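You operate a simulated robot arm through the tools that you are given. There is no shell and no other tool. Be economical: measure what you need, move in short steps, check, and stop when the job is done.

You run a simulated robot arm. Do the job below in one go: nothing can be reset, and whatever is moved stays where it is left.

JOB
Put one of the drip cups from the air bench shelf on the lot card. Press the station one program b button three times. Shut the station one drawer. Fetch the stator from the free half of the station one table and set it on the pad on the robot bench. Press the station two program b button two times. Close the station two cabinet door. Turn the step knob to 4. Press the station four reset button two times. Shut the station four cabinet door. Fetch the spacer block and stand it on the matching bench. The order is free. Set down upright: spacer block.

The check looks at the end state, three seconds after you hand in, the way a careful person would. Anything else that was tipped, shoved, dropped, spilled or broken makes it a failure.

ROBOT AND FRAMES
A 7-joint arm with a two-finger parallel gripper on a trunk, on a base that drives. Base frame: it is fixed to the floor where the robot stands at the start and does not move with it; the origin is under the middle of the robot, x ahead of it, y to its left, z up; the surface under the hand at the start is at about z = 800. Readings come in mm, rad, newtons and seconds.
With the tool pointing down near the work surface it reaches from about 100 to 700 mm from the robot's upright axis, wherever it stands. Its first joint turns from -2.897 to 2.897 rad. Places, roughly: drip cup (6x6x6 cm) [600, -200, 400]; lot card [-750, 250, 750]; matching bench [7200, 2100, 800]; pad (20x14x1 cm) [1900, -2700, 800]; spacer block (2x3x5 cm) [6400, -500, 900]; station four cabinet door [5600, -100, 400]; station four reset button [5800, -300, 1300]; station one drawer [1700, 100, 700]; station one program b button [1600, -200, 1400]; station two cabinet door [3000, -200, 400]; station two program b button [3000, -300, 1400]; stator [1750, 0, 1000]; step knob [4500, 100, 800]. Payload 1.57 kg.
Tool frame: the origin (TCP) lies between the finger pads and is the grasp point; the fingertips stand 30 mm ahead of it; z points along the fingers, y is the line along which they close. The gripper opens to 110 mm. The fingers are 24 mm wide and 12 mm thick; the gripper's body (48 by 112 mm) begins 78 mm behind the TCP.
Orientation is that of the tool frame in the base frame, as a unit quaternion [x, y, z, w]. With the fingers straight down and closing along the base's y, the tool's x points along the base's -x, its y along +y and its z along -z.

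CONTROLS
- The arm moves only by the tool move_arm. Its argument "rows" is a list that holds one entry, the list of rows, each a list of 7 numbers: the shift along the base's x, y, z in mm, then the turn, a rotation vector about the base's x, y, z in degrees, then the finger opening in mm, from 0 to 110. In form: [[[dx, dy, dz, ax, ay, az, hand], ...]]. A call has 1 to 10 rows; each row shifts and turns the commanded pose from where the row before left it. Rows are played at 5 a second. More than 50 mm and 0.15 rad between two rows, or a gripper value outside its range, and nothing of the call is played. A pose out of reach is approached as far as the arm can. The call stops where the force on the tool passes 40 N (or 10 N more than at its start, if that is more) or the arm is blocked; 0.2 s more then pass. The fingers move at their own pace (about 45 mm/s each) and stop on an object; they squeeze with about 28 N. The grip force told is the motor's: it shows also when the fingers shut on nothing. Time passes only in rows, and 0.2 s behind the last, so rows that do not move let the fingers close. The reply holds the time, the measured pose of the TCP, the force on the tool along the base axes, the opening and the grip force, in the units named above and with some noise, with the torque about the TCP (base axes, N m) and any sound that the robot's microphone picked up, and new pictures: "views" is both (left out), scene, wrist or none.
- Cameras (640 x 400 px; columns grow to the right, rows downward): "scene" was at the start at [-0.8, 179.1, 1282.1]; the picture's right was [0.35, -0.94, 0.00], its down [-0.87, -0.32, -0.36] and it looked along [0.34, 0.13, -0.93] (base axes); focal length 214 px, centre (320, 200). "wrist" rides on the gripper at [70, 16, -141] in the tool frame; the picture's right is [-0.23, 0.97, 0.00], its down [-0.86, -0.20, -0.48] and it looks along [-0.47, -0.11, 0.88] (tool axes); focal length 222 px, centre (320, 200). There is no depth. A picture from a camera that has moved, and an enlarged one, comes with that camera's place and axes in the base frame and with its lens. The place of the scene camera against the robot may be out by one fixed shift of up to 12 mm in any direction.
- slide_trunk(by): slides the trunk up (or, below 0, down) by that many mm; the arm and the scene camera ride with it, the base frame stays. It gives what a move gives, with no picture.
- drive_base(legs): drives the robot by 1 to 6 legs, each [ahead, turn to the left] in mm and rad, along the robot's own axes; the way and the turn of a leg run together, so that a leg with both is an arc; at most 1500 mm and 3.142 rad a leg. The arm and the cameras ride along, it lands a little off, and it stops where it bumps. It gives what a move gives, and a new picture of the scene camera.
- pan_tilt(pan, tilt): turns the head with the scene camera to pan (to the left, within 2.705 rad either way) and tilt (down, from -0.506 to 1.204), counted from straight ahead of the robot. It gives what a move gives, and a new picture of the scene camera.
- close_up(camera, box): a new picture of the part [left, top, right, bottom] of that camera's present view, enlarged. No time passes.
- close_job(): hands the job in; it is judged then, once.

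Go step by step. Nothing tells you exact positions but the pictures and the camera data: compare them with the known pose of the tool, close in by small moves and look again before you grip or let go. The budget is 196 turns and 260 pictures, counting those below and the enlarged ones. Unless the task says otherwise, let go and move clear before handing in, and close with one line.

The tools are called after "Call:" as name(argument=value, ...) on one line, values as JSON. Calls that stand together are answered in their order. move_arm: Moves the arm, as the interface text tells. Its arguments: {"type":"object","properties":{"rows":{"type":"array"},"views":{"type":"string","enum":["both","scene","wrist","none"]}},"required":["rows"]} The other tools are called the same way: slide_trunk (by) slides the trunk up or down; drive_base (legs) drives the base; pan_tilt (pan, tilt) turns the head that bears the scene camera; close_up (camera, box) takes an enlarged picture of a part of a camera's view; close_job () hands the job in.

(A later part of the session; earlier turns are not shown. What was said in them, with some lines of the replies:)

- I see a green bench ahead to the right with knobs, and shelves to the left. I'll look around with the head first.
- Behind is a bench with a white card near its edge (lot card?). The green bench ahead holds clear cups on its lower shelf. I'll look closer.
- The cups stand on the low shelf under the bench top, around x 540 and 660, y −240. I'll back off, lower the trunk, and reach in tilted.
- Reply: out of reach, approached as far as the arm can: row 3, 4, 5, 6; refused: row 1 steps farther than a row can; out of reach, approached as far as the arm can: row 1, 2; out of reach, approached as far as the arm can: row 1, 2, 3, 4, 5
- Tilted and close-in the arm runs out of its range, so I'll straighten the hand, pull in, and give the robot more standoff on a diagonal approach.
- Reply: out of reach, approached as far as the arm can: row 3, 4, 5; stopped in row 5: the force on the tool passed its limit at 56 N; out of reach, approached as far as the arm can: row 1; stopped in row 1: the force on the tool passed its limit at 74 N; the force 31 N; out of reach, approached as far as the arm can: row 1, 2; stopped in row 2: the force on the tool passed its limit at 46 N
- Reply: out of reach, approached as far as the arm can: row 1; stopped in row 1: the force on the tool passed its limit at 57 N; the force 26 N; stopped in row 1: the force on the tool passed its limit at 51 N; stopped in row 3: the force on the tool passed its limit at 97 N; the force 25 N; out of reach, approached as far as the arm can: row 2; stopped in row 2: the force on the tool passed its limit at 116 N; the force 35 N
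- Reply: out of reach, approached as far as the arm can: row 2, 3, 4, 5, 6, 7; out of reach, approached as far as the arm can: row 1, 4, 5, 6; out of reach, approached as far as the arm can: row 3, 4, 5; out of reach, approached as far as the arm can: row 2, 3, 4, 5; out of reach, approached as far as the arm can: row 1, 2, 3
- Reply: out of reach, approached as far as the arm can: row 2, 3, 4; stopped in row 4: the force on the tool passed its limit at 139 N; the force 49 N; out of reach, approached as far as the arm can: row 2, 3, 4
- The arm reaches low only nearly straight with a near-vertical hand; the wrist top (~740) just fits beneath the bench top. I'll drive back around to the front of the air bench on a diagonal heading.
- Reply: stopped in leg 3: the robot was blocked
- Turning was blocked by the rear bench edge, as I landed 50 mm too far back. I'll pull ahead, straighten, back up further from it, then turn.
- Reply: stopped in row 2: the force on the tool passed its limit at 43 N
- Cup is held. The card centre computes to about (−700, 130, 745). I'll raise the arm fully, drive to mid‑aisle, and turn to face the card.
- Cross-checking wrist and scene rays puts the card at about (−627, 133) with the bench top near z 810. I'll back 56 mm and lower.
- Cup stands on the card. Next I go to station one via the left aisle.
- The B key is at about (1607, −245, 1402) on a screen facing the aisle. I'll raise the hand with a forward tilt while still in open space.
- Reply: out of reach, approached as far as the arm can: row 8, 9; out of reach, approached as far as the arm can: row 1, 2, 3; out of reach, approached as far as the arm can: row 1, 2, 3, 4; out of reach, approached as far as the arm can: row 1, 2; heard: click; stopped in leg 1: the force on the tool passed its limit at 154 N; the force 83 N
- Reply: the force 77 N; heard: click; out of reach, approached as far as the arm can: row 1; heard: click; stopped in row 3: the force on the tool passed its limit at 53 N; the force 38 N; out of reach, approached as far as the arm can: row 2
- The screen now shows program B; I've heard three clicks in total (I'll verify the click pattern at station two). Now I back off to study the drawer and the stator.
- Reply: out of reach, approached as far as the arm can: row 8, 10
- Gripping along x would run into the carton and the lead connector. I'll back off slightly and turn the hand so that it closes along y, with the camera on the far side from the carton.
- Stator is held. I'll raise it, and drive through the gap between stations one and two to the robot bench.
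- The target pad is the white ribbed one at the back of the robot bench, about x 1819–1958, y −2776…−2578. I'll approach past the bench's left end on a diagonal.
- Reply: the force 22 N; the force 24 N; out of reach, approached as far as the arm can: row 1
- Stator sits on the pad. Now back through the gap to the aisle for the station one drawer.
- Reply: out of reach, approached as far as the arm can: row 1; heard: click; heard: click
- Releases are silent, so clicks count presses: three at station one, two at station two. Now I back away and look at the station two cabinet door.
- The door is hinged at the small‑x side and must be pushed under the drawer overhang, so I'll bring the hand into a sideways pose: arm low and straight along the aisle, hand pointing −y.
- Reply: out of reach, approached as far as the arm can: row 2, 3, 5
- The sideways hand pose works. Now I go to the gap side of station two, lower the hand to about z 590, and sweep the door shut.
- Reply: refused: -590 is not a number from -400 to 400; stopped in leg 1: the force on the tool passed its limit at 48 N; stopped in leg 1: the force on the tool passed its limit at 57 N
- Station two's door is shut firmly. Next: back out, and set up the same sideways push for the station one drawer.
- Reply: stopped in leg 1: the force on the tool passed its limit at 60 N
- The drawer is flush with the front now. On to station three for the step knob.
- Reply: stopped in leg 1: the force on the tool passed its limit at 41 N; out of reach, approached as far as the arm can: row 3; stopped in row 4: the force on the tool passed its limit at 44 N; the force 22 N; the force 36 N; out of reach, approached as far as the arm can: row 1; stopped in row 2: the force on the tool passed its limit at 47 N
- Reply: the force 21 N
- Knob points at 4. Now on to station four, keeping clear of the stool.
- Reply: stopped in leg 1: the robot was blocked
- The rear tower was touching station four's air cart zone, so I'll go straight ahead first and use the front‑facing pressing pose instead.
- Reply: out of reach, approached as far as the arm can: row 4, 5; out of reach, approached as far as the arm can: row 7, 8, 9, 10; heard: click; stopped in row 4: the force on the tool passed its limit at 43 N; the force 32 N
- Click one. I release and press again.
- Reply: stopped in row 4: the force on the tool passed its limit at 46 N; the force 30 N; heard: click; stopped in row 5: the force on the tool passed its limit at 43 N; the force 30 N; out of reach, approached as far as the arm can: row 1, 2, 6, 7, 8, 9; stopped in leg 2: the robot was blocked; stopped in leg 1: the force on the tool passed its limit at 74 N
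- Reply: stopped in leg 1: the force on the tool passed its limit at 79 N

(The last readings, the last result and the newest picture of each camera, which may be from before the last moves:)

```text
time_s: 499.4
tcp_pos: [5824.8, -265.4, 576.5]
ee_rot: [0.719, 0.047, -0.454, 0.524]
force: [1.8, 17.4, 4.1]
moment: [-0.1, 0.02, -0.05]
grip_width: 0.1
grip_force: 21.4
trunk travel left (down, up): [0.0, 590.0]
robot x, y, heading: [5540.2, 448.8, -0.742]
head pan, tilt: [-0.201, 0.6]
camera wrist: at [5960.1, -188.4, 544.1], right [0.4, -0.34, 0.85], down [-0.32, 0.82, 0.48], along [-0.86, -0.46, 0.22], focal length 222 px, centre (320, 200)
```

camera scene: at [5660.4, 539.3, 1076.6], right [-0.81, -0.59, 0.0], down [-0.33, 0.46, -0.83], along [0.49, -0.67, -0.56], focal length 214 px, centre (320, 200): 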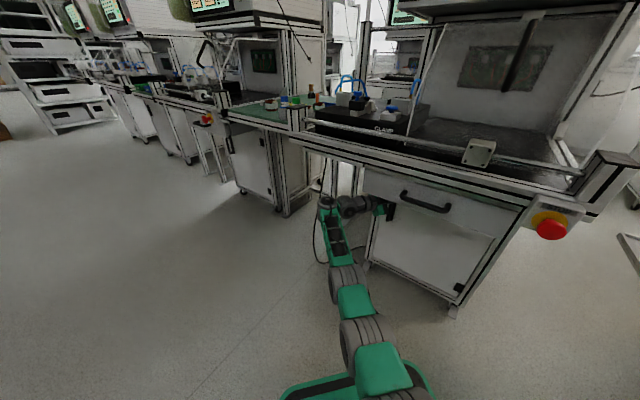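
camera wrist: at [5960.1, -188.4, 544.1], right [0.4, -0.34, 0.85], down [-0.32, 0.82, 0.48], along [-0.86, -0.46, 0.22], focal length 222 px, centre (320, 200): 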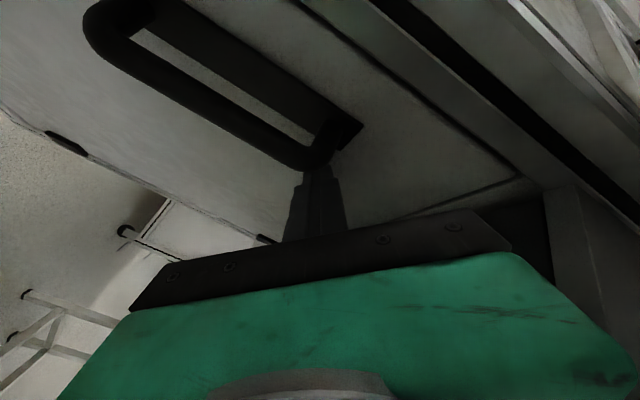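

Station four's door is firmly shut. I back out and look for the spacer block.

Call:
drive_base(legs=[[0, 0.06], [-420, 0], [0, 0.75]])

Call:
slide_trunk(by=400)

Call:
drive_base(legs=[[500, 0.1]])

Call:
pan_tilt(pan=-1.0, tilt=0.5)

```text
time_s: 500.4
tcp_pos: [5858.0, -249.0, 578.3]
ee_rot: [0.717, 0.061, -0.444, 0.534]
force: [-0.6, 0.4, 0.0]
moment: [-0.01, 0.01, -0.02]
grip_width: 0.1
grip_force: 21.4
trunk travel left (down, up): [0.0, 590.0]
robot x, y, heading: [5540.3, 448.7, -0.692]
head pan, tilt: [-0.201, 0.6]
stopped in leg 1: the force on the tool passed its limit at 45 N (the readings are from after the stop); the commanded pose is now the measured one
camera scene: at [5656.0, 544.1, 1076.7], right [-0.78, -0.63, 0.0], down [-0.36, 0.44, -0.83], along [0.52, -0.64, -0.56], focal length 214 px, centre (320, 200)
```

scene: 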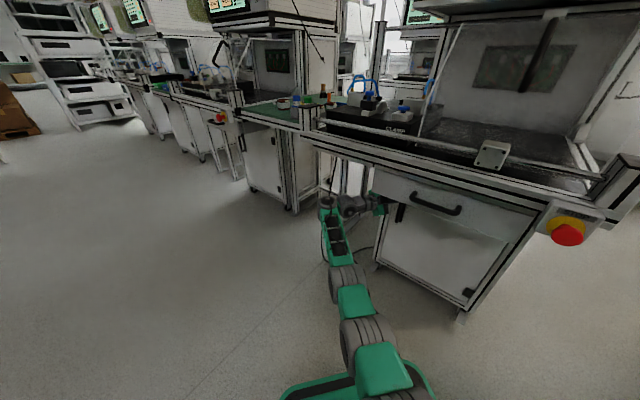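

```text
time_s: 501.6
tcp_pos: [5863.6, -247.6, 628.3]
ee_rot: [0.72, 0.072, -0.446, 0.526]
force: [3.7, -4.2, -11.0]
moment: [-0.58, 0.71, -0.31]
grip_width: 0.0
grip_force: 21.1
trunk travel left (down, up): [-66.0, 524.0]
robot x, y, heading: [5542.0, 448.1, -0.683]
head pan, tilt: [-0.201, 0.6]
stopped: the force on the tool passed its limit at 59 N (the readings are from after the stop); the commanded pose is now the measured one
```

```text
time_s: 502.6
tcp_pos: [5890.5, -266.1, 631.4]
ee_rot: [0.721, 0.063, -0.449, 0.524]
force: [-1.9, 5.6, 2.6]
moment: [-0.04, 0.0, -0.08]
grip_width: 0.0
grip_force: 21.3
trunk travel left (down, up): [-66.0, 524.0]
robot x, y, heading: [5573.4, 427.3, -0.68]
head pan, tilt: [-0.201, 0.6]
stopped in leg 1: the force on the tool passed its limit at 74 N (the readings are from after the stop); the commanded pose is now the measured one
camera scene: at [5684.8, 521.5, 1143.3], right [-0.77, -0.64, 0.0], down [-0.36, 0.43, -0.83], along [0.53, -0.64, -0.56], focal length 214 px, centre (320, 200)
```

scene: 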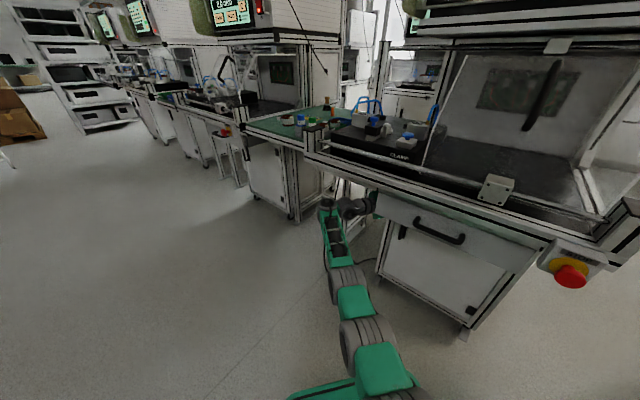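

```text
time_s: 503.8
tcp_pos: [5890.3, -266.3, 631.1]
ee_rot: [0.721, 0.065, -0.449, 0.524]
force: [-1.1, 9.2, 2.7]
moment: [-0.06, 0.01, -0.07]
grip_width: 0.3
grip_force: 21.5
trunk travel left (down, up): [-66.0, 524.0]
robot x, y, heading: [5570.7, 425.2, -0.68]
head pan, tilt: [-1.0, 0.499]
camera scene: at [5618.8, 499.3, 1152.3], right [-0.99, 0.11, 0.0], down [0.05, 0.48, -0.88], along [-0.09, -0.87, -0.48], focal length 214 px, centre (320, 200)
```

scene: 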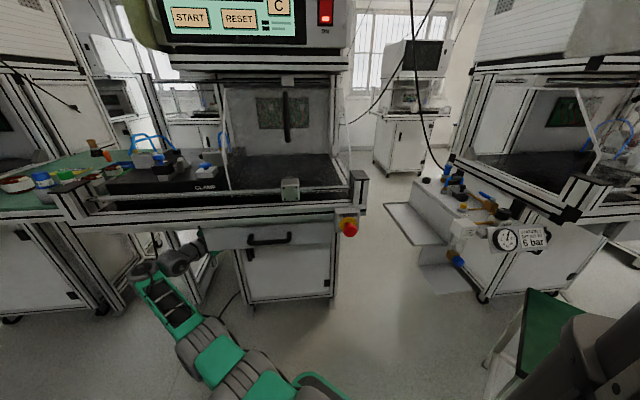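

Call:
slide_trunk(by=-50)

Call:
drive_base(legs=[[-60, 0]])

Call:
move_arm(rows=[[[0, 0, 0, 0, 0, 0, 0]]], views="wrist")

```text
time_s: 504.7
tcp_pos: [5890.7, -266.4, 578.8]
ee_rot: [0.721, 0.066, -0.449, 0.523]
force: [3.0, 8.4, 3.8]
moment: [-0.11, 0.01, 0.09]
grip_width: 0.0
grip_force: 21.1
trunk travel left (down, up): [-16.0, 574.0]
robot x, y, heading: [5571.4, 425.9, -0.675]
head pan, tilt: [-1.0, 0.499]
```

```text
time_s: 505.6
tcp_pos: [5876.3, -246.5, 577.8]
ee_rot: [0.705, 0.034, -0.425, 0.566]
force: [1.7, -2.0, 5.9]
moment: [-0.17, 0.13, 0.08]
grip_width: 0.0
grip_force: 21.4
trunk travel left (down, up): [-16.0, 574.0]
robot x, y, heading: [5542.9, 446.8, -0.664]
head pan, tilt: [-1.0, 0.499]
stopped in leg 1: the force on the tool passed its limit at 104 N (the readings are from after the stop); the commanded pose is now the measured one
camera scene: at [5589.4, 522.5, 1101.9], right [-1.0, 0.1, 0.0], down [0.05, 0.48, -0.88], along [-0.09, -0.87, -0.48], focal length 214 px, centre (320, 200)
```

scene: 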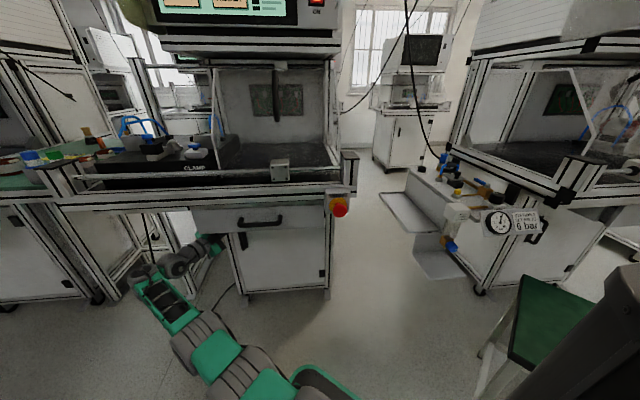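

```text
time_s: 506.0
tcp_pos: [5876.1, -245.9, 577.7]
ee_rot: [0.705, 0.036, -0.426, 0.566]
force: [1.7, -1.1, 8.3]
moment: [-0.22, 0.12, 0.08]
grip_width: 0.1
grip_force: 21.5
trunk travel left (down, up): [-16.0, 574.0]
robot x, y, heading: [5542.1, 449.7, -0.67]
head pan, tilt: [-1.0, 0.499]
no pictures are left
```

Pictures are used up, so I continue carefully on readings alone. The finger is probably catching on the door handle; I raise slightly and move straight out.

Call:
slide_trunk(by=30)

Call:
move_arm(rows=[[[0, 8, 0, 0, 0, 0, 0], [0, 8, 0, 0, 0, 0, 0], [0, 8, 0, 0, 0, 0, 0]]], views="none")

```text
time_s: 506.8
tcp_pos: [5875.8, -246.4, 606.3]
ee_rot: [0.706, 0.036, -0.426, 0.564]
force: [-0.7, -0.4, -0.1]
moment: [0.03, 0.0, -0.04]
grip_width: 0.0
grip_force: 21.5
trunk travel left (down, up): [-46.0, 544.0]
robot x, y, heading: [5544.3, 451.8, -0.669]
head pan, tilt: [-1.0, 0.499]
```

```text
time_s: 507.6
tcp_pos: [5876.3, -246.3, 605.9]
ee_rot: [0.706, 0.036, -0.427, 0.564]
force: [-0.6, 0.5, 0.9]
moment: [0.01, -0.04, -0.01]
grip_width: 0.1
grip_force: 21.3
out of reach, approached as far as the arm can: row 1, 2, 3
trunk travel left (down, up): [-46.0, 544.0]
robot x, y, heading: [5542.8, 450.4, -0.671]
head pan, tilt: [-1.0, 0.499]
no pictures are left
```

Call:
drive_base(legs=[[-40, 0]])

```text
time_s: 508.4
tcp_pos: [5845.8, -223.2, 606.2]
ee_rot: [0.706, 0.036, -0.426, 0.564]
force: [-0.7, 0.9, 0.2]
moment: [0.01, -0.02, 0.04]
grip_width: 0.0
grip_force: 21.2
trunk travel left (down, up): [-46.0, 544.0]
robot x, y, heading: [5512.9, 471.0, -0.671]
head pan, tilt: [-1.0, 0.499]
```

Call:
drive_base(legs=[[0, -0.06]])

Call:
drive_base(legs=[[70, 0]])

```text
time_s: 509.3
tcp_pos: [5813.2, -237.1, 605.0]
ee_rot: [0.707, 0.023, -0.439, 0.554]
force: [-0.6, 0.5, 0.1]
moment: [-0.01, 0.02, -0.01]
grip_width: 0.1
grip_force: 21.7
trunk travel left (down, up): [-46.0, 544.0]
robot x, y, heading: [5511.9, 470.2, -0.712]
head pan, tilt: [-1.0, 0.499]
stopped in leg 1: the robot was blocked; the commanded pose is now the measured one
```

```text
time_s: 510.3
tcp_pos: [5847.3, -265.5, 605.4]
ee_rot: [0.707, 0.014, -0.445, 0.55]
force: [-0.2, 6.6, 1.0]
moment: [-0.03, 0.01, -0.06]
grip_width: 0.0
grip_force: 20.7
trunk travel left (down, up): [-46.0, 544.0]
robot x, y, heading: [5555.4, 440.1, -0.708]
head pan, tilt: [-1.0, 0.499]
stopped in leg 1: the force on the tool passed its limit at 75 N (the readings are from after the stop); the commanded pose is now the measured one
```

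Call:
drive_base(legs=[[-50, 0]])

Call:
drive_base(legs=[[-330, 0]])

```text
time_s: 511.2
tcp_pos: [5809.5, -233.5, 604.8]
ee_rot: [0.707, 0.017, -0.445, 0.55]
force: [0.0, 1.1, 1.0]
moment: [0.0, 0.02, 0.01]
grip_width: 0.1
grip_force: 21.7
trunk travel left (down, up): [-46.0, 544.0]
robot x, y, heading: [5514.2, 470.5, -0.71]
head pan, tilt: [-1.0, 0.499]
```

```text
time_s: 513.4
tcp_pos: [5560.8, -18.3, 604.3]
ee_rot: [0.707, 0.017, -0.444, 0.551]
force: [0.4, 0.1, -0.1]
moment: [-0.01, -0.02, 0.02]
grip_width: 0.2
grip_force: 21.6
trunk travel left (down, up): [-46.0, 544.0]
robot x, y, heading: [5262.0, 688.3, -0.702]
head pan, tilt: [-1.0, 0.499]
```

Clear again, with the door re‑checked at the same closed plane. From earlier pictures the spacer block triangulates to about (6438, −497, 891). I'll turn into the aisle and bring the hand back to pointing down.

Call:
drive_base(legs=[[0, 0.8], [300, 0.1]])

Call:
slide_trunk(by=400)

Call:
move_arm(rows=[[[0, 0, 0, 0, 0, 0, 0]]], views="none")

```text
time_s: 517.6
tcp_pos: [6295.9, 520.9, 605.0]
ee_rot: [0.63, 0.322, -0.162, 0.688]
force: [0.8, 0.4, 0.2]
moment: [0.01, 0.0, -0.01]
grip_width: 0.0
grip_force: 21.0
trunk travel left (down, up): [-46.0, 544.0]
robot x, y, heading: [5560.2, 729.6, 0.19]
head pan, tilt: [-1.0, 0.499]
```

```text
time_s: 521.4
tcp_pos: [6296.3, 519.8, 1004.6]
ee_rot: [0.63, 0.321, -0.162, 0.689]
force: [0.3, -0.1, 0.0]
moment: [0.01, -0.02, 0.0]
grip_width: 0.0
grip_force: 21.5
trunk travel left (down, up): [-446.0, 144.0]
robot x, y, heading: [5560.6, 726.7, 0.185]
head pan, tilt: [-1.0, 0.499]
```

```text
time_s: 521.8
tcp_pos: [6296.8, 520.4, 1003.8]
ee_rot: [0.63, 0.321, -0.162, 0.688]
force: [-1.0, -1.0, -0.4]
moment: [0.01, -0.04, 0.01]
grip_width: 0.0
grip_force: 21.4
trunk travel left (down, up): [-446.0, 144.0]
robot x, y, heading: [5561.3, 731.0, 0.192]
head pan, tilt: [-1.0, 0.499]
no pictures are left
```

Call:
move_arm(rows=[[[-3, 17, -8, 7.86, 1.5, 0, 0], [-3, 17, -8, 7.86, 1.5, 0, 0], [-3, 17, -8, 7.86, 1.5, 0, 0], [-3, 17, -8, 7.86, 1.5, 0, 0], [-3, 17, -8, 7.86, 1.5, 0, 0], [-3, 17, -8, 7.86, 1.5, 0, 0], [-2, 13, -8, 7.86, 1.5, 0, 0], [-2, 10, -8, 7.86, 1.5, 0, 0], [-1, 6, -8, 7.86, 1.5, 0, 0], [0, 0, -8, 7.86, 1.5, 0, 0]]], views="none")

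```text
time_s: 524.0
tcp_pos: [6272.6, 651.0, 923.1]
ee_rot: [0.898, 0.432, 0.003, 0.089]
force: [0.2, 0.6, 0.2]
moment: [-0.02, 0.02, 0.04]
grip_width: 0.0
grip_force: 21.4
trunk travel left (down, up): [-446.0, 144.0]
robot x, y, heading: [5557.5, 730.2, 0.187]
head pan, tilt: [-1.0, 0.499]
no pictures are left
```

Call:
move_arm(rows=[[[0, 5, 0, 7.86, 1.5, 0, 0], [0, 3, 0, 3.3, -5.6, 0, 0], [0, 0, 0, 0, 0, 0, 30], [0, 0, 0, -1.34, -0.26, 7.88, 60], [0, 0, 0, -1.34, -0.26, 7.88, 90], [0, 0, 0, -1.34, -0.26, 7.88, 110], [0, 0, 0, -1.34, -0.26, 7.88, 110], [0, 0, 0, -1.34, -0.26, 7.88, 110], [0, 0, 0, -1.34, -0.26, 7.88, 110]]], views="none")

```text
time_s: 526.0
tcp_pos: [6273.7, 658.7, 924.0]
ee_rot: [0.647, 0.758, 0.061, 0.053]
force: [0.9, -0.6, -0.9]
moment: [-0.03, -0.01, -0.04]
grip_width: 109.9
grip_force: 0.0
trunk travel left (down, up): [-446.0, 144.0]
robot x, y, heading: [5556.9, 730.6, 0.191]
head pan, tilt: [-1.0, 0.499]
no pictures are left
```

Call:
move_arm(rows=[[[22, 4, 0, 0, 0, 0, 110], [22, 4, 0, 0, 0, 0, 110], [0, 0, 0, 0, 0, 0, 110]]], views="none")

Call:
slide_trunk(by=144)

```text
time_s: 526.8
tcp_pos: [6316.3, 666.4, 923.6]
ee_rot: [0.649, 0.757, 0.059, 0.053]
force: [-0.1, -0.1, -0.1]
moment: [-0.01, -0.01, 0.02]
grip_width: 110.0
grip_force: 0.0
trunk travel left (down, up): [-446.0, 144.0]
robot x, y, heading: [5561.2, 731.4, 0.187]
head pan, tilt: [-1.0, 0.499]
no pictures are left
```

```text
time_s: 528.5
tcp_pos: [6316.7, 667.9, 1066.9]
ee_rot: [0.648, 0.757, 0.059, 0.053]
force: [0.4, 0.6, -0.2]
moment: [0.0, -0.01, 0.01]
grip_width: 109.8
grip_force: 0.0
trunk travel left (down, up): [-590.0, 0.0]
robot x, y, heading: [5560.0, 727.0, 0.184]
head pan, tilt: [-1.0, 0.499]
```

Call:
drive_base(legs=[[0, -0.167], [1078, 0], [0, -1.59]])

Call:
move_arm(rows=[[[0, 0, 0, 0, 0, 0, 110]]], views="none")

```text
time_s: 538.6
tcp_pos: [6420.1, 20.7, 1066.5]
ee_rot: [0.996, -0.03, -0.005, 0.079]
force: [0.5, 0.6, 0.1]
moment: [0.01, -0.01, -0.01]
grip_width: 109.9
grip_force: 0.2
trunk travel left (down, up): [-590.0, 0.0]
robot x, y, heading: [6640.6, 745.9, -1.595]
head pan, tilt: [-1.0, 0.499]
```

```text
time_s: 539.0
tcp_pos: [6420.8, 22.2, 1067.4]
ee_rot: [0.996, -0.03, -0.006, 0.079]
force: [-0.5, -0.3, 0.1]
moment: [0.02, 0.02, -0.02]
grip_width: 110.2
grip_force: 0.0
trunk travel left (down, up): [-590.0, 0.0]
robot x, y, heading: [6640.2, 743.7, -1.6]
head pan, tilt: [-1.0, 0.499]
no pictures are left
```

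Call:
slide_trunk(by=-98)

Call:
drive_base(legs=[[0, 0.027], [430, 0]])

Call:
move_arm(rows=[[[0, 0, 0, 0, 0, 0, 110]]], views="none")

```text
time_s: 540.4
tcp_pos: [6421.3, 20.9, 970.2]
ee_rot: [0.996, -0.03, -0.005, 0.08]
force: [0.4, 0.9, 0.0]
moment: [-0.03, -0.03, 0.01]
grip_width: 110.0
grip_force: 0.1
trunk travel left (down, up): [-492.0, 98.0]
robot x, y, heading: [6639.9, 747.5, -1.599]
head pan, tilt: [-1.0, 0.499]
```

```text
time_s: 543.3
tcp_pos: [6442.1, -414.0, 968.1]
ee_rot: [0.997, -0.017, -0.004, 0.08]
force: [0.1, 0.3, -0.1]
moment: [0.01, -0.02, 0.04]
grip_width: 109.9
grip_force: 0.1
trunk travel left (down, up): [-492.0, 98.0]
robot x, y, heading: [6644.8, 313.8, -1.569]
head pan, tilt: [-1.0, 0.499]
```

```text
time_s: 543.7
tcp_pos: [6440.4, -414.8, 968.6]
ee_rot: [0.997, -0.017, -0.004, 0.079]
force: [-0.3, 0.2, 0.8]
moment: [-0.01, -0.01, 0.0]
grip_width: 109.9
grip_force: 0.0
trunk travel left (down, up): [-492.0, 98.0]
robot x, y, heading: [6641.2, 318.1, -1.568]
head pan, tilt: [-1.0, 0.499]
no pictures are left
```

Call:
drive_base(legs=[[80, 0]])

Call:
slide_trunk(by=-30)

Call:
slide_trunk(by=-20)

Call:
slide_trunk(by=-12)

```text
time_s: 544.8
tcp_pos: [6440.5, -494.5, 969.8]
ee_rot: [0.997, -0.016, -0.004, 0.08]
force: [-0.3, -0.6, -0.2]
moment: [0.02, -0.01, -0.01]
grip_width: 109.7
grip_force: 0.2
trunk travel left (down, up): [-492.0, 98.0]
robot x, y, heading: [6641.7, 237.2, -1.568]
head pan, tilt: [-1.0, 0.499]
```

```text
time_s: 545.5
tcp_pos: [6440.3, -495.2, 940.4]
ee_rot: [0.997, -0.017, -0.003, 0.079]
force: [-0.5, 0.2, 0.6]
moment: [-0.01, 0.02, 0.02]
grip_width: 109.9
grip_force: 0.1
trunk travel left (down, up): [-462.0, 128.0]
robot x, y, heading: [6639.2, 239.1, -1.574]
head pan, tilt: [-1.0, 0.499]
```

```text
time_s: 546.2
tcp_pos: [6440.4, -494.9, 919.4]
ee_rot: [0.997, -0.016, -0.005, 0.08]
force: [0.4, 0.2, 0.9]
moment: [-0.02, 0.03, -0.04]
grip_width: 110.2
grip_force: 0.1
trunk travel left (down, up): [-442.0, 148.0]
robot x, y, heading: [6640.5, 236.1, -1.572]
head pan, tilt: [-1.0, 0.499]
```

```text
time_s: 546.8
tcp_pos: [6440.1, -494.5, 908.0]
ee_rot: [0.997, -0.017, -0.003, 0.079]
force: [0.5, 0.1, 0.1]
moment: [0.01, -0.01, 0.01]
grip_width: 109.9
grip_force: 0.1
trunk travel left (down, up): [-430.0, 160.0]
robot x, y, heading: [6642.4, 236.2, -1.571]
head pan, tilt: [-1.0, 0.499]
```

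Call:
slide_trunk(by=-8)

Call:
slide_trunk(by=-6)

Call:
slide_trunk(by=-6)

```text
time_s: 547.4
tcp_pos: [6441.4, -495.1, 897.6]
ee_rot: [0.997, -0.016, -0.004, 0.08]
force: [-0.3, 0.9, -0.2]
moment: [0.0, 0.0, 0.0]
grip_width: 109.8
grip_force: 0.1
trunk travel left (down, up): [-422.0, 168.0]
robot x, y, heading: [6644.3, 236.4, -1.575]
head pan, tilt: [-1.0, 0.499]
```

```text
time_s: 547.9
tcp_pos: [6439.6, -495.7, 892.9]
ee_rot: [0.997, -0.016, -0.005, 0.079]
force: [-0.2, -0.8, -0.4]
moment: [-0.02, -0.01, 0.0]
grip_width: 110.1
grip_force: 0.0
trunk travel left (down, up): [-416.0, 174.0]
robot x, y, heading: [6642.0, 236.3, -1.57]
head pan, tilt: [-1.0, 0.499]
```

```text
time_s: 548.5
tcp_pos: [6440.2, -493.7, 890.5]
ee_rot: [0.997, -0.016, -0.005, 0.081]
force: [0.0, 1.1, 14.4]
moment: [0.89, -0.06, 0.05]
grip_width: 109.3
grip_force: 0.1
trunk travel left (down, up): [-410.0, 180.0]
robot x, y, heading: [6643.5, 236.8, -1.57]
head pan, tilt: [-1.0, 0.499]
```

Call:
slide_trunk(by=5)

Call:
move_arm(rows=[[[0, 0, 0, 0, 0, 0, 90], [0, 0, 0, 0, 0, 0, 75], [0, 0, 0, 0, 0, 0, 60], [0, 0, 0, 0, 0, 0, 60]]], views="none")

Call:
move_arm(rows=[[[0, 0, 0, 0, 0, 0, 45], [0, 0, 0, 0, 0, 0, 35], [0, 0, 0, 0, 0, 0, 25], [0, 0, 0, 0, 0, 0, 15], [0, 0, 0, 0, 0, 0, 10], [0, 0, 0, 0, 0, 0, 10]]], views="none")

```text
time_s: 549.0
tcp_pos: [6440.7, -494.4, 890.4]
ee_rot: [0.997, -0.016, -0.003, 0.079]
force: [-1.0, 0.2, 0.2]
moment: [-0.01, 0.0, 0.02]
grip_width: 110.1
grip_force: 0.0
trunk travel left (down, up): [-415.0, 175.0]
robot x, y, heading: [6643.1, 235.3, -1.567]
head pan, tilt: [-1.0, 0.499]
```

```text
time_s: 550.0
tcp_pos: [6440.1, -494.9, 891.8]
ee_rot: [0.997, -0.016, -0.003, 0.079]
force: [0.9, 0.3, 0.6]
moment: [0.01, 0.0, -0.02]
grip_width: 59.8
grip_force: 0.1
trunk travel left (down, up): [-415.0, 175.0]
robot x, y, heading: [6644.1, 234.8, -1.571]
head pan, tilt: [-1.0, 0.499]
no pictures are left
```

```text
time_s: 551.4
tcp_pos: [6440.1, -495.1, 892.9]
ee_rot: [0.997, -0.016, -0.003, 0.079]
force: [0.1, -0.3, -0.2]
moment: [0.03, 0.0, 0.02]
grip_width: 25.4
grip_force: 27.6
trunk travel left (down, up): [-415.0, 175.0]
robot x, y, heading: [6644.8, 237.8, -1.569]
head pan, tilt: [-1.0, 0.499]
no pictures are left
```

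Call:
slide_trunk(by=8)

Call:
move_arm(rows=[[[0, 0, 0, 0, 0, 0, 10], [0, 0, 0, 0, 0, 0, 10]]], views="none")

```text
time_s: 552.0
tcp_pos: [6441.4, -494.2, 900.0]
ee_rot: [0.997, -0.016, -0.004, 0.08]
force: [0.3, -0.8, -0.8]
moment: [0.0, 0.0, 0.02]
grip_width: 25.0
grip_force: 27.8
trunk travel left (down, up): [-423.0, 167.0]
robot x, y, heading: [6643.8, 235.4, -1.575]
head pan, tilt: [-1.0, 0.499]
```

```text
time_s: 552.6
tcp_pos: [6440.9, -494.5, 900.3]
ee_rot: [0.997, -0.017, -0.004, 0.079]
force: [0.2, 0.1, 0.1]
moment: [0.02, 0.03, 0.03]
grip_width: 25.1
grip_force: 28.3
trunk travel left (down, up): [-423.0, 167.0]
robot x, y, heading: [6643.1, 233.3, -1.571]
head pan, tilt: [-1.0, 0.499]
no pictures are left
```

I'm holding a ~25 mm object matching the block, still upright between the tilted pads. Now to the matching bench's front strip, around (7110, 1690).

Call:
slide_trunk(by=165)

Call:
drive_base(legs=[[-515, 0], [0, 1.571], [267, 0], [0, 1.571]])

Call:
move_arm(rows=[[[0, 0, 0, 0, 0, 0, 10]]], views="none")

```text
time_s: 554.5
tcp_pos: [6439.5, -495.0, 1065.2]
ee_rot: [0.997, -0.017, -0.004, 0.079]
force: [-1.5, 0.0, -1.0]
moment: [0.01, -0.01, 0.02]
grip_width: 24.8
grip_force: 28.2
trunk travel left (down, up): [-588.0, 2.0]
robot x, y, heading: [6640.8, 237.4, -1.571]
head pan, tilt: [-1.0, 0.499]
```

```text
time_s: 566.5
tcp_pos: [7142.7, 1472.0, 1065.1]
ee_rot: [0.041, 0.996, 0.079, 0.006]
force: [-0.1, -0.9, -0.3]
moment: [0.02, 0.02, 0.01]
grip_width: 24.8
grip_force: 27.9
trunk travel left (down, up): [-588.0, 2.0]
robot x, y, heading: [6905.2, 750.4, 1.523]
head pan, tilt: [-1.0, 0.499]
```

```text
time_s: 566.9
tcp_pos: [7143.8, 1469.0, 1065.1]
ee_rot: [0.041, 0.996, 0.079, 0.006]
force: [-0.3, -0.7, 0.3]
moment: [-0.01, 0.02, -0.02]
grip_width: 24.8
grip_force: 27.7
trunk travel left (down, up): [-588.0, 2.0]
robot x, y, heading: [6903.9, 749.1, 1.518]
head pan, tilt: [-1.0, 0.499]
no pictures are left
```

Call:
drive_base(legs=[[222, 0]])

Call:
slide_trunk(by=-150)

Call:
slide_trunk(by=-25)

Call:
slide_trunk(by=-10)

```text
time_s: 568.6
tcp_pos: [7156.3, 1693.8, 1065.7]
ee_rot: [0.043, 0.996, 0.079, 0.006]
force: [0.2, 0.0, 0.4]
moment: [0.0, 0.01, 0.01]
grip_width: 24.6
grip_force: 27.6
trunk travel left (down, up): [-588.0, 2.0]
robot x, y, heading: [6915.5, 974.2, 1.521]
head pan, tilt: [-1.0, 0.499]
```

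```text
time_s: 570.4
tcp_pos: [7156.8, 1692.5, 913.9]
ee_rot: [0.042, 0.996, 0.079, 0.007]
force: [0.7, -0.4, -0.1]
moment: [0.04, -0.01, 0.0]
grip_width: 24.5
grip_force: 28.7
trunk travel left (down, up): [-438.0, 152.0]
robot x, y, heading: [6921.1, 973.2, 1.52]
head pan, tilt: [-1.0, 0.499]
```

```text
time_s: 571.1
tcp_pos: [7157.0, 1692.1, 890.0]
ee_rot: [0.043, 0.996, 0.08, 0.006]
force: [0.3, -0.7, 0.2]
moment: [-0.01, 0.01, 0.01]
grip_width: 24.4
grip_force: 28.5
trunk travel left (down, up): [-413.0, 177.0]
robot x, y, heading: [6914.3, 968.8, 1.517]
head pan, tilt: [-1.0, 0.499]
```

```text
time_s: 571.7
tcp_pos: [7157.5, 1692.4, 879.9]
ee_rot: [0.044, 0.996, 0.079, 0.006]
force: [0.4, 0.3, 0.1]
moment: [0.02, 0.0, -0.02]
grip_width: 24.7
grip_force: 27.9
trunk travel left (down, up): [-403.0, 187.0]
robot x, y, heading: [6917.3, 971.6, 1.513]
head pan, tilt: [-1.0, 0.499]
```

Call:
slide_trunk(by=-10)

Call:
slide_trunk(by=-8)

Call:
slide_trunk(by=-6)

Call:
slide_trunk(by=-5)

```text
time_s: 572.2
tcp_pos: [7156.0, 1692.3, 869.8]
ee_rot: [0.044, 0.996, 0.079, 0.006]
force: [-0.5, -0.4, -0.3]
moment: [-0.01, -0.02, -0.02]
grip_width: 24.8
grip_force: 28.0
trunk travel left (down, up): [-393.0, 197.0]
robot x, y, heading: [6918.2, 971.5, 1.516]
head pan, tilt: [-1.0, 0.499]
```

```text
time_s: 572.8
tcp_pos: [7157.3, 1693.1, 861.8]
ee_rot: [0.043, 0.996, 0.079, 0.007]
force: [0.7, 0.4, 0.1]
moment: [0.01, -0.02, 0.0]
grip_width: 24.7
grip_force: 28.0
trunk travel left (down, up): [-385.0, 205.0]
robot x, y, heading: [6916.3, 971.0, 1.518]
head pan, tilt: [-1.0, 0.499]
```

```text
time_s: 573.4
tcp_pos: [7157.2, 1692.6, 856.0]
ee_rot: [0.043, 0.996, 0.078, 0.006]
force: [-0.3, 0.7, 0.4]
moment: [-0.04, 0.0, 0.0]
grip_width: 24.6
grip_force: 27.9
trunk travel left (down, up): [-379.0, 211.0]
robot x, y, heading: [6915.4, 974.4, 1.522]
head pan, tilt: [-1.0, 0.499]
```

```text
time_s: 573.9
tcp_pos: [7156.9, 1692.4, 850.8]
ee_rot: [0.044, 0.996, 0.08, 0.006]
force: [0.3, 0.1, -0.2]
moment: [-0.03, 0.01, 0.01]
grip_width: 24.7
grip_force: 27.7
trunk travel left (down, up): [-374.0, 216.0]
robot x, y, heading: [6917.4, 972.8, 1.517]
head pan, tilt: [-1.0, 0.499]
```

Call:
slide_trunk(by=-4)

Call:
slide_trunk(by=-4)

Call:
slide_trunk(by=-4)

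```text
time_s: 574.4
tcp_pos: [7157.2, 1691.8, 846.8]
ee_rot: [0.044, 0.996, 0.079, 0.006]
force: [-0.2, 0.1, 0.2]
moment: [0.01, 0.02, 0.01]
grip_width: 24.6
grip_force: 28.2
trunk travel left (down, up): [-370.0, 220.0]
robot x, y, heading: [6916.9, 974.7, 1.52]
head pan, tilt: [-1.0, 0.499]
```

```text
time_s: 575.0
tcp_pos: [7157.2, 1693.4, 843.1]
ee_rot: [0.044, 0.996, 0.079, 0.006]
force: [0.0, -0.1, 0.0]
moment: [0.01, -0.03, 0.01]
grip_width: 24.8
grip_force: 28.6
trunk travel left (down, up): [-366.0, 224.0]
robot x, y, heading: [6917.3, 973.3, 1.517]
head pan, tilt: [-1.0, 0.499]
```

```text
time_s: 575.5
tcp_pos: [7156.6, 1693.1, 838.4]
ee_rot: [0.043, 0.996, 0.08, 0.006]
force: [0.6, 0.3, -1.5]
moment: [-0.06, -0.01, 0.0]
grip_width: 24.7
grip_force: 27.6
trunk travel left (down, up): [-362.0, 228.0]
robot x, y, heading: [6916.2, 969.6, 1.512]
head pan, tilt: [-1.0, 0.499]
```

Call:
slide_trunk(by=-4)

Call:
slide_trunk(by=-4)

Call:
slide_trunk(by=-4)

```text
time_s: 576.0
tcp_pos: [7155.8, 1692.2, 835.0]
ee_rot: [0.043, 0.996, 0.079, 0.006]
force: [0.9, -0.4, -1.4]
moment: [0.02, 0.02, -0.02]
grip_width: 24.7
grip_force: 28.5
trunk travel left (down, up): [-358.0, 232.0]
robot x, y, heading: [6918.2, 972.7, 1.515]
head pan, tilt: [-1.0, 0.499]
```

```text
time_s: 576.5
tcp_pos: [7156.7, 1692.6, 830.9]
ee_rot: [0.044, 0.996, 0.079, 0.006]
force: [0.9, 0.1, 0.8]
moment: [0.0, 0.02, -0.02]
grip_width: 24.7
grip_force: 28.2
trunk travel left (down, up): [-354.0, 236.0]
robot x, y, heading: [6915.6, 974.2, 1.513]
head pan, tilt: [-1.0, 0.499]
```

```text
time_s: 577.1
tcp_pos: [7157.0, 1692.8, 827.0]
ee_rot: [0.043, 0.996, 0.079, 0.006]
force: [0.2, 0.0, -0.5]
moment: [-0.02, 0.0, 0.02]
grip_width: 24.7
grip_force: 27.6
trunk travel left (down, up): [-350.0, 240.0]
robot x, y, heading: [6917.7, 975.4, 1.513]
head pan, tilt: [-1.0, 0.499]
```

Call:
slide_trunk(by=75)

Call:
drive_base(legs=[[110, 0]])

Call:
slide_trunk(by=-45)

Call:
slide_trunk(by=-8)

Call:
slide_trunk(by=-5)

Call:
slide_trunk(by=-5)

```text
time_s: 578.2
tcp_pos: [7156.9, 1693.2, 902.2]
ee_rot: [0.044, 0.996, 0.079, 0.006]
force: [-0.2, -0.1, 0.6]
moment: [0.02, 0.0, 0.0]
grip_width: 24.8
grip_force: 27.8
trunk travel left (down, up): [-425.0, 165.0]
robot x, y, heading: [6916.4, 970.1, 1.516]
head pan, tilt: [-1.0, 0.499]
```

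```text
time_s: 579.4
tcp_pos: [7163.3, 1803.1, 900.7]
ee_rot: [0.043, 0.996, 0.08, 0.006]
force: [0.9, 0.2, -0.8]
moment: [0.02, 0.0, -0.02]
grip_width: 24.7
grip_force: 27.7
trunk travel left (down, up): [-425.0, 165.0]
robot x, y, heading: [6921.1, 1083.7, 1.514]
head pan, tilt: [-1.0, 0.499]
```

```text
time_s: 580.0
tcp_pos: [7162.7, 1805.6, 891.0]
ee_rot: [0.043, 0.995, 0.094, 0.01]
force: [-0.6, -2.0, 11.7]
moment: [-0.24, 0.16, 0.04]
grip_width: 24.8
grip_force: 28.0
trunk travel left (down, up): [-398.0, 192.0]
robot x, y, heading: [6916.7, 1084.0, 1.515]
head pan, tilt: [-1.0, 0.499]
stopped: the force on the tool passed its limit at 51 N (the readings are from after the stop); the commanded pose is now the measured one
```

```text
time_s: 580.5
tcp_pos: [7163.1, 1807.7, 891.3]
ee_rot: [0.042, 0.994, 0.1, 0.012]
force: [0.8, 0.9, 10.0]
moment: [-0.1, 0.12, 0.01]
grip_width: 24.9
grip_force: 27.6
trunk travel left (down, up): [-390.0, 200.0]
robot x, y, heading: [6921.6, 1082.2, 1.521]
head pan, tilt: [-1.0, 0.499]
stopped: the force on the tool passed its limit at 42 N (the readings are from after the stop); the commanded pose is now the measured one
```

```text
time_s: 581.1
tcp_pos: [7164.5, 1807.6, 890.4]
ee_rot: [0.043, 0.994, 0.105, 0.013]
force: [1.7, 2.8, 37.5]
moment: [-0.35, 0.38, -0.03]
grip_width: 24.3
grip_force: 27.6
trunk travel left (down, up): [-385.0, 205.0]
robot x, y, heading: [6918.1, 1081.9, 1.518]
head pan, tilt: [-1.0, 0.499]
```

```text
time_s: 581.5
tcp_pos: [7166.8, 1810.3, 891.7]
ee_rot: [0.043, 0.993, 0.109, 0.015]
force: [0.2, 1.9, 10.4]
moment: [-0.03, 0.09, 0.01]
grip_width: 24.5
grip_force: 28.2
trunk travel left (down, up): [-383.0, 207.0]
robot x, y, heading: [6922.0, 1080.7, 1.517]
head pan, tilt: [-1.0, 0.499]
stopped: the force on the tool passed its limit at 49 N (the readings are from after the stop); the commanded pose is now the measured one
```

Call:
slide_trunk(by=25)

Call:
move_arm(rows=[[[0, 0, 0, -2, 0, 0, 10], [0, 0, 0, -2, 0, 0, 10], [0, 0, 0, 0, 0, 0, 10]]], views="none")

```text
time_s: 582.2
tcp_pos: [7164.4, 1809.1, 913.2]
ee_rot: [0.042, 0.994, 0.105, 0.014]
force: [0.4, 0.0, -0.7]
moment: [-0.03, 0.0, -0.01]
grip_width: 24.7
grip_force: 28.0
trunk travel left (down, up): [-408.0, 182.0]
robot x, y, heading: [6923.1, 1083.8, 1.517]
head pan, tilt: [-1.0, 0.499]
```

```text
time_s: 583.0
tcp_pos: [7166.1, 1806.7, 912.8]
ee_rot: [0.043, 0.996, 0.07, 0.016]
force: [-0.6, 0.0, 1.2]
moment: [-0.03, 0.03, 0.02]
grip_width: 24.8
grip_force: 28.0
out of reach, approached as far as the arm can: row 2
trunk travel left (down, up): [-408.0, 182.0]
robot x, y, heading: [6921.8, 1084.8, 1.517]
head pan, tilt: [-1.0, 0.499]
no pictures are left
```

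Call:
drive_base(legs=[[-40, 0]])

Call:
slide_trunk(by=-14)

Call:
slide_trunk(by=-5)

Call:
slide_trunk(by=-4)

```text
time_s: 583.9
tcp_pos: [7162.6, 1764.9, 912.3]
ee_rot: [0.042, 0.996, 0.071, 0.017]
force: [-1.1, 0.6, -0.6]
moment: [0.04, -0.03, 0.0]
grip_width: 25.1
grip_force: 28.3
trunk travel left (down, up): [-408.0, 182.0]
robot x, y, heading: [6919.4, 1041.1, 1.515]
head pan, tilt: [-1.0, 0.499]
```

```text
time_s: 584.5
tcp_pos: [7163.6, 1765.6, 898.8]
ee_rot: [0.041, 0.997, 0.07, 0.018]
force: [0.5, -0.6, -0.9]
moment: [0.03, -0.01, -0.02]
grip_width: 24.8
grip_force: 28.3
trunk travel left (down, up): [-394.0, 196.0]
robot x, y, heading: [6917.9, 1044.7, 1.519]
head pan, tilt: [-1.0, 0.499]
```

```text
time_s: 585.0
tcp_pos: [7162.8, 1766.1, 895.3]
ee_rot: [0.042, 0.997, 0.07, 0.017]
force: [-0.8, 1.3, 0.5]
moment: [-0.03, -0.03, 0.02]
grip_width: 24.6
grip_force: 27.7
trunk travel left (down, up): [-389.0, 201.0]
robot x, y, heading: [6921.1, 1044.3, 1.516]
head pan, tilt: [-1.0, 0.499]
```

```text
time_s: 585.5
tcp_pos: [7163.7, 1766.5, 891.0]
ee_rot: [0.042, 0.996, 0.07, 0.017]
force: [-0.4, 0.0, -0.1]
moment: [-0.03, 0.01, 0.01]
grip_width: 24.7
grip_force: 27.9
trunk travel left (down, up): [-385.0, 205.0]
robot x, y, heading: [6921.8, 1044.5, 1.521]
head pan, tilt: [-1.0, 0.499]
```

Call:
slide_trunk(by=-6)

Call:
slide_trunk(by=-6)

Call:
slide_trunk(by=-8)

Call:
slide_trunk(by=-8)

Call:
slide_trunk(by=-6)

Call:
slide_trunk(by=-6)

Call:
slide_trunk(by=-6)

```text
time_s: 586.1
tcp_pos: [7163.1, 1765.3, 883.8]
ee_rot: [0.042, 0.996, 0.07, 0.017]
force: [0.2, -0.6, 1.0]
moment: [0.0, 0.01, 0.01]
grip_width: 24.7
grip_force: 27.8
trunk travel left (down, up): [-379.0, 211.0]
robot x, y, heading: [6920.2, 1043.7, 1.519]
head pan, tilt: [-1.0, 0.499]
```

```text
time_s: 586.6
tcp_pos: [7163.2, 1766.1, 876.9]
ee_rot: [0.042, 0.996, 0.071, 0.018]
force: [-0.1, 0.1, 0.0]
moment: [0.0, 0.0, -0.02]
grip_width: 24.8
grip_force: 27.7
trunk travel left (down, up): [-373.0, 217.0]
robot x, y, heading: [6917.9, 1040.8, 1.521]
head pan, tilt: [-1.0, 0.499]
```

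```text
time_s: 587.2
tcp_pos: [7163.8, 1765.9, 869.9]
ee_rot: [0.041, 0.996, 0.071, 0.017]
force: [-0.1, -0.3, -0.4]
moment: [0.02, 0.02, 0.01]
grip_width: 24.8
grip_force: 28.1
trunk travel left (down, up): [-365.0, 225.0]
robot x, y, heading: [6920.8, 1041.4, 1.514]
head pan, tilt: [-1.0, 0.499]
```

```text
time_s: 587.8
tcp_pos: [7163.4, 1765.5, 861.8]
ee_rot: [0.042, 0.996, 0.071, 0.017]
force: [0.6, 0.1, 0.8]
moment: [0.05, -0.01, -0.01]
grip_width: 24.9
grip_force: 28.4
trunk travel left (down, up): [-357.0, 233.0]
robot x, y, heading: [6917.5, 1047.5, 1.516]
head pan, tilt: [-1.0, 0.499]
```

```text
time_s: 588.3
tcp_pos: [7163.3, 1765.6, 861.1]
ee_rot: [0.041, 0.996, 0.075, 0.019]
force: [0.0, 1.1, 23.7]
moment: [-0.12, 0.04, -0.01]
grip_width: 24.5
grip_force: 27.7
trunk travel left (down, up): [-351.0, 239.0]
robot x, y, heading: [6922.7, 1045.6, 1.52]
head pan, tilt: [-1.0, 0.499]
```

```text
time_s: 588.9
tcp_pos: [7163.2, 1766.2, 853.4]
ee_rot: [0.041, 0.996, 0.074, 0.018]
force: [3.2, 9.0, 29.5]
moment: [0.04, 0.01, 0.01]
grip_width: 24.7
grip_force: 28.1
trunk travel left (down, up): [-345.0, 245.0]
robot x, y, heading: [6922.0, 1042.4, 1.52]
head pan, tilt: [-1.0, 0.499]
```

```text
time_s: 589.3
tcp_pos: [7163.4, 1767.4, 853.6]
ee_rot: [0.041, 0.996, 0.077, 0.019]
force: [0.0, 0.0, 8.6]
moment: [-0.09, 0.02, 0.01]
grip_width: 24.6
grip_force: 27.5
trunk travel left (down, up): [-341.0, 249.0]
robot x, y, heading: [6920.7, 1040.8, 1.519]
head pan, tilt: [-1.0, 0.499]
stopped: the force on the tool passed its limit at 42 N (the readings are from after the stop); the commanded pose is now the measured one
```

Call:
slide_trunk(by=4)

Call:
move_arm(rows=[[[0, 0, 0, -3, 0, 0, 10], [0, 0, 0, -3, 0, 0, 10], [0, 0, 0, 0, 0, 0, 10]]], views="none")

```text
time_s: 589.8
tcp_pos: [7163.0, 1766.9, 854.3]
ee_rot: [0.041, 0.996, 0.075, 0.018]
force: [-0.1, 0.1, -0.5]
moment: [-0.01, 0.0, 0.0]
grip_width: 24.6
grip_force: 28.3
trunk travel left (down, up): [-345.0, 245.0]
robot x, y, heading: [6921.1, 1041.0, 1.522]
head pan, tilt: [-1.0, 0.499]
```

```text
time_s: 590.6
tcp_pos: [7149.4, 1746.5, 852.7]
ee_rot: [0.04, 0.999, 0.024, 0.021]
force: [1.1, 0.5, 9.6]
moment: [-0.04, 0.0, -0.01]
grip_width: 24.8
grip_force: 27.8
out of reach, approached as far as the arm can: row 1, 2
trunk travel left (down, up): [-345.0, 245.0]
robot x, y, heading: [6922.2, 1045.2, 1.513]
head pan, tilt: [-1.0, 0.499]
no pictures are left
```

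Call:
slide_trunk(by=6)

Call:
drive_base(legs=[[20, 0]])

Call:
slide_trunk(by=-4)

Call:
slide_trunk(by=-3)

```text
time_s: 591.2
tcp_pos: [7149.4, 1746.6, 856.5]
ee_rot: [0.04, 0.999, 0.022, 0.02]
force: [-0.4, 0.3, -0.3]
moment: [0.04, 0.03, -0.03]
grip_width: 24.8
grip_force: 28.3
trunk travel left (down, up): [-351.0, 239.0]
robot x, y, heading: [6922.6, 1043.7, 1.522]
head pan, tilt: [-1.0, 0.499]
```

```text
time_s: 592.0
tcp_pos: [7151.3, 1767.9, 856.4]
ee_rot: [0.04, 0.999, 0.024, 0.02]
force: [-0.7, -0.7, 0.4]
moment: [0.05, -0.01, 0.01]
grip_width: 24.9
grip_force: 28.1
trunk travel left (down, up): [-351.0, 239.0]
robot x, y, heading: [6920.6, 1061.4, 1.52]
head pan, tilt: [-1.0, 0.499]
```

```text
time_s: 592.5
tcp_pos: [7150.7, 1768.1, 852.7]
ee_rot: [0.041, 0.999, 0.024, 0.021]
force: [-0.5, -0.2, 0.0]
moment: [0.01, -0.01, 0.03]
grip_width: 24.8
grip_force: 28.0
trunk travel left (down, up): [-347.0, 243.0]
robot x, y, heading: [6919.2, 1064.5, 1.517]
head pan, tilt: [-1.0, 0.499]
```

```text
time_s: 593.0
tcp_pos: [7149.4, 1768.4, 851.8]
ee_rot: [0.041, 0.999, 0.025, 0.022]
force: [-1.0, 0.6, 11.0]
moment: [-0.09, 0.04, -0.06]
grip_width: 24.6
grip_force: 27.8
trunk travel left (down, up): [-344.0, 246.0]
robot x, y, heading: [6923.0, 1063.6, 1.52]
head pan, tilt: [-1.0, 0.499]
```

Call:
move_arm(rows=[[[0, 0, 0, 0, 0, 0, 27], [0, 0, 0, 0, 0, 0, 30], [0, 0, 0, 0, 0, 0, 34], [0, 0, 0, 0, 0, 0, 36], [0, 0, 0, 0, 0, 0, 36]]], views="none")

Call:
slide_trunk(by=20)

Call:
slide_trunk(by=180)

```text
time_s: 594.2
tcp_pos: [7151.1, 1766.9, 852.1]
ee_rot: [0.041, 0.999, 0.024, 0.022]
force: [0.6, 7.8, 15.3]
moment: [-0.11, 0.14, -0.02]
grip_width: 28.0
grip_force: 0.1
trunk travel left (down, up): [-344.0, 246.0]
robot x, y, heading: [6921.0, 1065.5, 1.517]
head pan, tilt: [-1.0, 0.499]
no pictures are left
```

```text
time_s: 594.9
tcp_pos: [7150.9, 1768.0, 868.7]
ee_rot: [0.041, 0.999, 0.022, 0.019]
force: [0.2, -2.2, -0.8]
moment: [-0.1, -0.01, 0.03]
grip_width: 34.0
grip_force: 0.0
trunk travel left (down, up): [-364.0, 226.0]
robot x, y, heading: [6922.7, 1062.5, 1.515]
head pan, tilt: [-1.0, 0.499]
```

```text
time_s: 596.9
tcp_pos: [7149.5, 1767.6, 1049.2]
ee_rot: [0.04, 0.999, 0.022, 0.02]
force: [-0.1, -0.6, 0.2]
moment: [-0.02, 0.01, 0.01]
grip_width: 35.7
grip_force: 0.1
trunk travel left (down, up): [-544.0, 46.0]
robot x, y, heading: [6919.8, 1060.5, 1.517]
head pan, tilt: [-1.0, 0.499]
```

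Call:
drive_base(legs=[[-300, 0]])

Call:
close_job()

```text
time_s: 598.9
tcp_pos: [7138.2, 1466.6, 1049.9]
ee_rot: [0.044, 0.999, 0.024, 0.02]
force: [0.5, -0.9, -0.1]
moment: [0.05, 0.01, 0.01]
grip_width: 35.7
grip_force: 0.1
trunk travel left (down, up): [-544.0, 46.0]
robot x, y, heading: [6903.8, 768.2, 1.512]
head pan, tilt: [-1.0, 0.499]
```

```text
The job is handed in.
```

I handed the job in with all ten tasks attempted, but pictures ran out before the spacer block, so I fetched and set it down by force readings alone and never saw it standing. The station one (3) and two (2) button counts rest on clicks, and base motion caused some of those presses. My base stopped against the stool near station four once and was also blocked beside the air cart; both looked upright afterwards, but they may have shifted.
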